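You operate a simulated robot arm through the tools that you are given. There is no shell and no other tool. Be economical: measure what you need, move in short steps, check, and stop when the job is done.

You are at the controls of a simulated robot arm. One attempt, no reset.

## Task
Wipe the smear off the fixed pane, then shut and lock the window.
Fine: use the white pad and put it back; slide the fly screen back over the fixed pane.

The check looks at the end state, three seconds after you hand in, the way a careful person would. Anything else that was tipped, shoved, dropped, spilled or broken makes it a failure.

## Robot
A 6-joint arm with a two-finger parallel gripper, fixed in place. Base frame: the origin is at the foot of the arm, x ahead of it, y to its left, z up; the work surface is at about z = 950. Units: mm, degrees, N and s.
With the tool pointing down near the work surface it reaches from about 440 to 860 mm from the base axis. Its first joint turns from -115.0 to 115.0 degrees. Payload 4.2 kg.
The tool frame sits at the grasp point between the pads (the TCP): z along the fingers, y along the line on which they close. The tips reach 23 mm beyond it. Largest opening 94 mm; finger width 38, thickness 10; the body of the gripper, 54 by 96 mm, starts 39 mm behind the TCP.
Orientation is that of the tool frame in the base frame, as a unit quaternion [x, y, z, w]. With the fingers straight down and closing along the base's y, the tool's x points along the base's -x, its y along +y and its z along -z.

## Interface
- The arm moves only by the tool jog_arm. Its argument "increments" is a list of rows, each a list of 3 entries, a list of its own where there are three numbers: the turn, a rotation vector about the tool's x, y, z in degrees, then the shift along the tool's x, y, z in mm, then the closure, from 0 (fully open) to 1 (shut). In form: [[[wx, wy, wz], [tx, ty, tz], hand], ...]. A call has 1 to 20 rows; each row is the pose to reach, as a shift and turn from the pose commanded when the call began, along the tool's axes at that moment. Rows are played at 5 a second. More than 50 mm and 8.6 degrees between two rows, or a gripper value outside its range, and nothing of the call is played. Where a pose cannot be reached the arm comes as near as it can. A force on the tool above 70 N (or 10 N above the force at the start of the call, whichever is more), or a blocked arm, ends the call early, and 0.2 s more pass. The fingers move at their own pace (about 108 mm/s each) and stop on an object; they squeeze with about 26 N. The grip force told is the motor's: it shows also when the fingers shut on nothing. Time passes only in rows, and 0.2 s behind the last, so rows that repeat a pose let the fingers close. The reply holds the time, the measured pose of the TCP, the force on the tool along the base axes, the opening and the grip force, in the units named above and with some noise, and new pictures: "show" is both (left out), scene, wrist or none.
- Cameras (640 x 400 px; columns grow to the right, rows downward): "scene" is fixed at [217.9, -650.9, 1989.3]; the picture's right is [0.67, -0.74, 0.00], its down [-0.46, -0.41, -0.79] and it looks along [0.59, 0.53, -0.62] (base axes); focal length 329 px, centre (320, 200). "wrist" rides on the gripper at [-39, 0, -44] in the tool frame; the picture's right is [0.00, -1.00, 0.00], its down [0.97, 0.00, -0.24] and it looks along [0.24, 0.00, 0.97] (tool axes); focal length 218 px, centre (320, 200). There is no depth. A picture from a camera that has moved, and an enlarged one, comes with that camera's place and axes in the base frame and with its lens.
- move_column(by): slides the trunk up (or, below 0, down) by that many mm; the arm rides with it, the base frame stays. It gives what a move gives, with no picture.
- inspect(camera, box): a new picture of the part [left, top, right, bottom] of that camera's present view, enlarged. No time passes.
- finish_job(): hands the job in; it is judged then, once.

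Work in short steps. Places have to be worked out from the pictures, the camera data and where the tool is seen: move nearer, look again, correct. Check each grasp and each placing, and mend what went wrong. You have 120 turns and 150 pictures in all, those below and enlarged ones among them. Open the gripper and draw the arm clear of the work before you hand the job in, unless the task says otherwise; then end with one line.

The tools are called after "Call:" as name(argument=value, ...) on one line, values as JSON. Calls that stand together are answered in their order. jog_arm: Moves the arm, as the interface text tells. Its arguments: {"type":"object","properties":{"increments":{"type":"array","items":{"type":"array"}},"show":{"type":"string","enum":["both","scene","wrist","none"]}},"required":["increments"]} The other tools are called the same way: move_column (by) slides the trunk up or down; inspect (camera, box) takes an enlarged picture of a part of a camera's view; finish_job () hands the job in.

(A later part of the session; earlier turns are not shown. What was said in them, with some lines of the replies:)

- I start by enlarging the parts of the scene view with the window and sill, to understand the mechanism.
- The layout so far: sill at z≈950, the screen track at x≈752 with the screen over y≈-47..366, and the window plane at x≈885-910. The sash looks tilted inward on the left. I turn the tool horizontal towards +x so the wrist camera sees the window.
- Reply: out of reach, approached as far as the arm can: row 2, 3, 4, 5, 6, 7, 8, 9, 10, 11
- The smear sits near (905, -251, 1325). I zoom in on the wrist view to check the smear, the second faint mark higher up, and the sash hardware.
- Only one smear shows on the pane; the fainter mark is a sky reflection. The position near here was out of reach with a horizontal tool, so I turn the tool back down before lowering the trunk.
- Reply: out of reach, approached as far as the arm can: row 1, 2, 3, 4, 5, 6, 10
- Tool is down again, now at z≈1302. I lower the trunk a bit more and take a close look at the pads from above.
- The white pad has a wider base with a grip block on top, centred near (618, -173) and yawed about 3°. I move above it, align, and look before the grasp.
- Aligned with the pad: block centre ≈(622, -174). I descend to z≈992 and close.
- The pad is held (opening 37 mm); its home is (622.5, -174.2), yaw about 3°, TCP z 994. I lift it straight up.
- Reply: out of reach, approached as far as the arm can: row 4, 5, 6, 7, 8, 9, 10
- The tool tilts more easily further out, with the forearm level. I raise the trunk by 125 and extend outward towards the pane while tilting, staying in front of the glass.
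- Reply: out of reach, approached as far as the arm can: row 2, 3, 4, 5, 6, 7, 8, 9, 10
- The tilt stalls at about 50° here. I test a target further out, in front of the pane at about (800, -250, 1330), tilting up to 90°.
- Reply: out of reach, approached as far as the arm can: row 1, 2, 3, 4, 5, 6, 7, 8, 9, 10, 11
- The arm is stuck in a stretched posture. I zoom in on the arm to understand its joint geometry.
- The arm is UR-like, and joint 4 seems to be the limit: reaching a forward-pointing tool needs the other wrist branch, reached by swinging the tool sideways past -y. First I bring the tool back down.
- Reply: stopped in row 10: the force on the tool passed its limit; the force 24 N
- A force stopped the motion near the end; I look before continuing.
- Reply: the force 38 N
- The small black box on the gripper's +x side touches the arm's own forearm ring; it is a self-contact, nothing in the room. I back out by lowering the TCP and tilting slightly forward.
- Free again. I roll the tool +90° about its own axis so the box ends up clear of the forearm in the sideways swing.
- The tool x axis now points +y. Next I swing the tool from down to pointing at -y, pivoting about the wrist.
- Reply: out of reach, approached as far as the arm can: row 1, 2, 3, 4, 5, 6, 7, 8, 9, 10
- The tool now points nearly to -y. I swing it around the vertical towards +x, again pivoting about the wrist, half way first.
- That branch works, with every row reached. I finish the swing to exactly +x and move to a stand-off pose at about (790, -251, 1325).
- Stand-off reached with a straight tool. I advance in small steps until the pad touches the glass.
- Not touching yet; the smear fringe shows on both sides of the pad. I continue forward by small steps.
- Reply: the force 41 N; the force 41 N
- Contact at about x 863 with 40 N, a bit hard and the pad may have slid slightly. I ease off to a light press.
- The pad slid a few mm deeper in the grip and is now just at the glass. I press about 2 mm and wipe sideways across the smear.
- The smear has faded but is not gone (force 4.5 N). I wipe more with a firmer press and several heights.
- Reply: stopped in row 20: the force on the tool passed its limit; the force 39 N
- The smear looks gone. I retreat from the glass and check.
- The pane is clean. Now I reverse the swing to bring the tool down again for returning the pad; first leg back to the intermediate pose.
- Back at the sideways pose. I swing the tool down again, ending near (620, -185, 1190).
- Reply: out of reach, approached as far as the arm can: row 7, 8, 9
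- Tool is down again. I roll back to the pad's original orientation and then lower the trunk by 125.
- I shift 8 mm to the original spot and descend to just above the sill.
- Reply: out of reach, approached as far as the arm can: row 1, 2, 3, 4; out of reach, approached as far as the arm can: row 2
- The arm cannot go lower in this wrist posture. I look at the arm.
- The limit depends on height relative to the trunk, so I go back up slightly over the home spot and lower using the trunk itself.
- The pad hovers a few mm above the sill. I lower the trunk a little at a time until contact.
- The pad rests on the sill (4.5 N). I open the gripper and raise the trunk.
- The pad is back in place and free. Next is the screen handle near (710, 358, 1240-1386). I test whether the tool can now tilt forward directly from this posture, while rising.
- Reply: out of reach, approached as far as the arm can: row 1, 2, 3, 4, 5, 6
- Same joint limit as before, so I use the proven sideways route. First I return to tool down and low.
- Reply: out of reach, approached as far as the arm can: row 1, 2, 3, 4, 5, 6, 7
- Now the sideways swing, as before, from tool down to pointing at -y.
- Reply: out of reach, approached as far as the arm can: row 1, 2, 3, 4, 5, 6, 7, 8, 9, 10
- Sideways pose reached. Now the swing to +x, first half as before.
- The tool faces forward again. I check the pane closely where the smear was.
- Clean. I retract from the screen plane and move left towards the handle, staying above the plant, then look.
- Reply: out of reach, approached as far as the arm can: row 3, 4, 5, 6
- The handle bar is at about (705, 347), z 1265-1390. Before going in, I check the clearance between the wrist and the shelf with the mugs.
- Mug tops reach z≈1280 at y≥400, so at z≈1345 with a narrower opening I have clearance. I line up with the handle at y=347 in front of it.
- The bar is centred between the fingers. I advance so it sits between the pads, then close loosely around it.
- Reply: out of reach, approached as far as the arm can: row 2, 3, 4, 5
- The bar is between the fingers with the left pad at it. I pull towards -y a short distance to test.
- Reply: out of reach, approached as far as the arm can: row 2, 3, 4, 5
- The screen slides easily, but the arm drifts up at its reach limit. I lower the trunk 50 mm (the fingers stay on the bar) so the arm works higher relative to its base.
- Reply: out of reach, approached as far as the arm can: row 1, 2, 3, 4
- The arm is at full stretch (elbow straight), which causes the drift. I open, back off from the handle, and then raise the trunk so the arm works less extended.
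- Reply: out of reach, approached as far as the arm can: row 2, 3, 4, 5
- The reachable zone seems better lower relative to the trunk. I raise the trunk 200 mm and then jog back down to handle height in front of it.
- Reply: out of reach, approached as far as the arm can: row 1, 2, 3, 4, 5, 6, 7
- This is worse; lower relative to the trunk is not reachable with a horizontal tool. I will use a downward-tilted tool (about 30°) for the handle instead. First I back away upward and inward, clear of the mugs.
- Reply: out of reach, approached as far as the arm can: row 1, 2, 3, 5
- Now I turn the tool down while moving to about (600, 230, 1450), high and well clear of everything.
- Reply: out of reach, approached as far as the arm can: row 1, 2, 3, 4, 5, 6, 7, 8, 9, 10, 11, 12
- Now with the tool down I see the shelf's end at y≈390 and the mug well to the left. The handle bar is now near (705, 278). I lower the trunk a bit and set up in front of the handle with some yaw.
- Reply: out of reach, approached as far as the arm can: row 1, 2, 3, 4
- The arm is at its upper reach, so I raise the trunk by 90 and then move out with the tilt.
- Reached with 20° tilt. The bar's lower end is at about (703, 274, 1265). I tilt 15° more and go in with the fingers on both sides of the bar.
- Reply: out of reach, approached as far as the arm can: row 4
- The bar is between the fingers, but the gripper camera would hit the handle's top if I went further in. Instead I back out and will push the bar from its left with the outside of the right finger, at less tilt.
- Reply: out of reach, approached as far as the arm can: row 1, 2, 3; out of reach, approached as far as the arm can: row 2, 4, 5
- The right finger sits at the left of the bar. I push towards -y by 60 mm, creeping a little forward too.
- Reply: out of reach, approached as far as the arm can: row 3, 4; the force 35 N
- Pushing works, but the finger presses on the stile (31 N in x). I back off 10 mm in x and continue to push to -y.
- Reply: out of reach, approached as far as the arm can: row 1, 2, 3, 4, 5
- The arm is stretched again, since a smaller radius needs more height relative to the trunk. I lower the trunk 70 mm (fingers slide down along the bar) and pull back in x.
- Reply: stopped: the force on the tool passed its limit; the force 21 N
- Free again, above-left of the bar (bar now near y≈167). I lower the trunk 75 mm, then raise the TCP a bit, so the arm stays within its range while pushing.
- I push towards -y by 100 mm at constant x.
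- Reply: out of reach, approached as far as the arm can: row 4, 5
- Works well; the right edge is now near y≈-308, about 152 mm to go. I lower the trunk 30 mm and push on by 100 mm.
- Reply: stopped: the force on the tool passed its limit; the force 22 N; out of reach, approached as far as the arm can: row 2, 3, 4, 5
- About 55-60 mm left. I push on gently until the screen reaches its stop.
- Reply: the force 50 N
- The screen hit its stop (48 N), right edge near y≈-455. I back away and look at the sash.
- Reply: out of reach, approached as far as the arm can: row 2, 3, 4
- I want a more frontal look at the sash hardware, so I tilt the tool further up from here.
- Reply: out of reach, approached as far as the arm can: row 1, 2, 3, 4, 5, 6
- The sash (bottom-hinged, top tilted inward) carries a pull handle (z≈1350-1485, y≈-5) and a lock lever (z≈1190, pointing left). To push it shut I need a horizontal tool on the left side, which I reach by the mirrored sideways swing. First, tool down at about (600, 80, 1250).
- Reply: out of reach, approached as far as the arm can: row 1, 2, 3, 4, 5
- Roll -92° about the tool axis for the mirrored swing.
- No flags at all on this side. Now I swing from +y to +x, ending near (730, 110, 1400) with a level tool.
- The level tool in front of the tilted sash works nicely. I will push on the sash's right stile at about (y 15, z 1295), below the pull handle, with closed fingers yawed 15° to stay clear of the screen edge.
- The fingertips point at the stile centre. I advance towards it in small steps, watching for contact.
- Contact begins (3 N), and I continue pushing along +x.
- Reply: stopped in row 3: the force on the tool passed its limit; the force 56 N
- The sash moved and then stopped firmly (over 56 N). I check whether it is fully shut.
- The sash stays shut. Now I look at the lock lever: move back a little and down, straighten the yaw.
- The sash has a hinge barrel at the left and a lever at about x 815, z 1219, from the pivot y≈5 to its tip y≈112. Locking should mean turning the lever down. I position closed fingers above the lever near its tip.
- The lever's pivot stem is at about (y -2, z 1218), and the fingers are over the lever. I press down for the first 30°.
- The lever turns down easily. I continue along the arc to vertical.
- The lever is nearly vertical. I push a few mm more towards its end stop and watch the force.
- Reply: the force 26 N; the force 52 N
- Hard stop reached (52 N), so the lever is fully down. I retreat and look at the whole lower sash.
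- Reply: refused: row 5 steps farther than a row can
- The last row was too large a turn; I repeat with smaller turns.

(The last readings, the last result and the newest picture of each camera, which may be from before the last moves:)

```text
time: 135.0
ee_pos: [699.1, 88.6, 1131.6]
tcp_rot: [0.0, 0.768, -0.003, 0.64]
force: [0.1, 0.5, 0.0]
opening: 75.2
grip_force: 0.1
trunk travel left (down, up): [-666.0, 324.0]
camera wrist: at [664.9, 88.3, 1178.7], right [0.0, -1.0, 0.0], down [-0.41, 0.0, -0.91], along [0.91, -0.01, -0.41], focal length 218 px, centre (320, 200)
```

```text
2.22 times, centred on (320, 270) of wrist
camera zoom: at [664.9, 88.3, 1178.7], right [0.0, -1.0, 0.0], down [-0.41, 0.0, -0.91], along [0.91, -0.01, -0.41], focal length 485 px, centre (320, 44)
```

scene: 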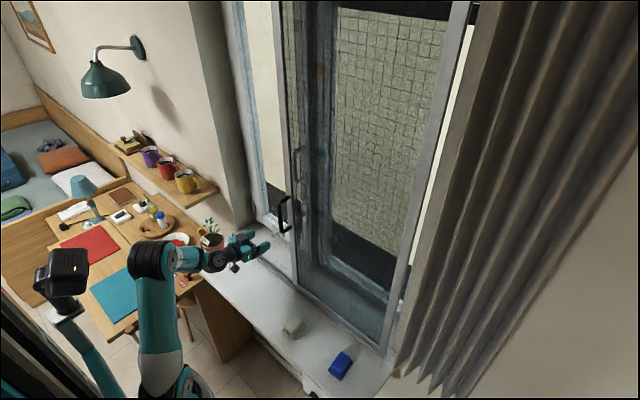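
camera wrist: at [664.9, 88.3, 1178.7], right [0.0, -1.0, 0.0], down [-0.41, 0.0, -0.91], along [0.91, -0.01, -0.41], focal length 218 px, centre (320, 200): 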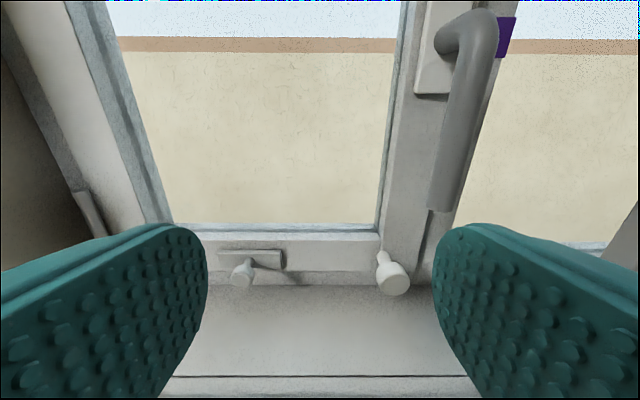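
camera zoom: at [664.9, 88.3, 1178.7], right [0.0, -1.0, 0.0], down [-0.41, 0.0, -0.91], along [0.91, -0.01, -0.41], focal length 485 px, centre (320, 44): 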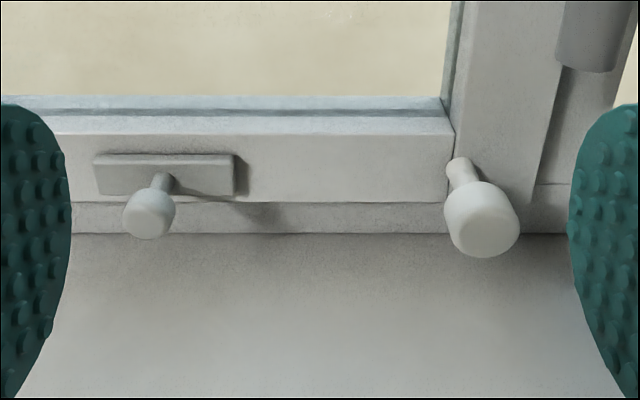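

The lever is fully down, the sash shut, and the screen at its stop. I leave the two knobs on the bottom rail alone, since they are not part of the handle lock. I draw the arm back clear and check all objects.

Call:
jog_arm(increments=[[[0, -3, 0], [-30, 0, -20], 0.2], [[0, -6, 0], [-60, 0, -40], 0.2], [[0, -10, 0], [-90, 10, -60], 0.2], [[0, -10, 0], [-120, 20, -80], 0.2]])

Call:
inspect(camera="scene", box=[180, 180, 480, 400])

Call:
inspect(camera="wrist", box=[240, 40, 560, 400])

```text
time: 136.0
ee_pos: [641.7, 109.4, 1266.6]
tcp_rot: [-0.002, 0.71, -0.002, 0.704]
force: [-0.7, 0.0, -0.7]
opening: 75.3
grip_force: 0.1
trunk travel left (down, up): [-666.0, 324.0]
camera wrist: at [597.8, 109.2, 1305.8], right [0.0, -1.0, 0.0], down [-0.25, 0.0, -0.97], along [0.97, 0.0, -0.25], focal length 218 px, centre (320, 200)
```

scene: 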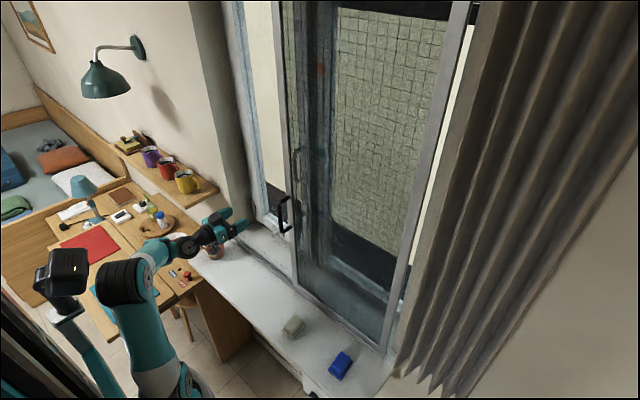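
wrist: 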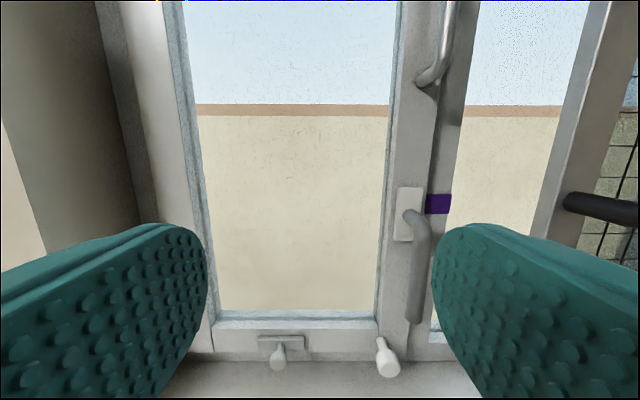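

```text
1.82 times, centred on (330, 290) of scene
camera zoom: at [217.9, -650.9, 1989.3], right [0.67, -0.74, 0.0], down [-0.46, -0.41, -0.79], along [0.59, 0.53, -0.62], focal length 599 px, centre (302, 36)
```

zoom: 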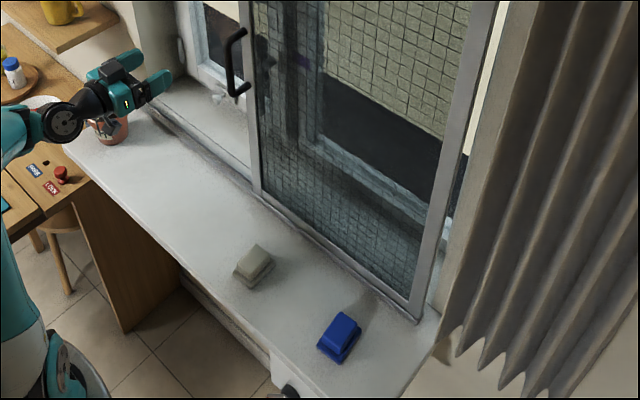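

```text
1.11 times, centred on (400, 220) of wrist
camera zoom: at [597.8, 109.2, 1305.8], right [0.0, -1.0, 0.0], down [-0.25, 0.0, -0.97], along [0.97, 0.0, -0.25], focal length 242 px, centre (231, 178)
```

zoom: 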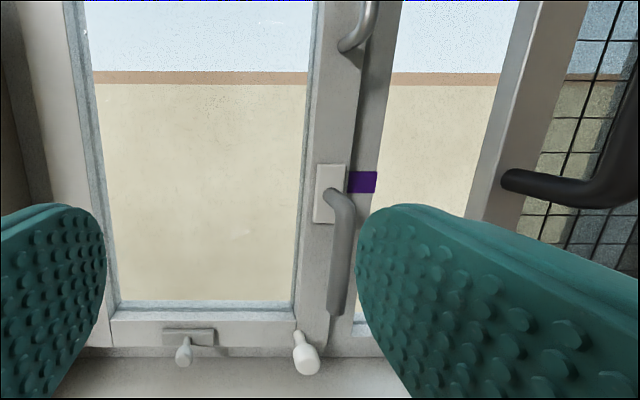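

The check shows the sash shut with its lever down. The screen covers the fixed pane, the white pad is at its original spot, the other items look undisturbed, and the gripper is open and clear. I hand in.

Call:
finish_job()

```text
The job is handed in.
```

I wiped the smear off with the white pad and put the pad back. The fly screen is back over the fixed pane, and the window is shut with its lever turned down to lock. I left the two knobs on the sash's bottom rail as they were, taking them not to be part of the lock.
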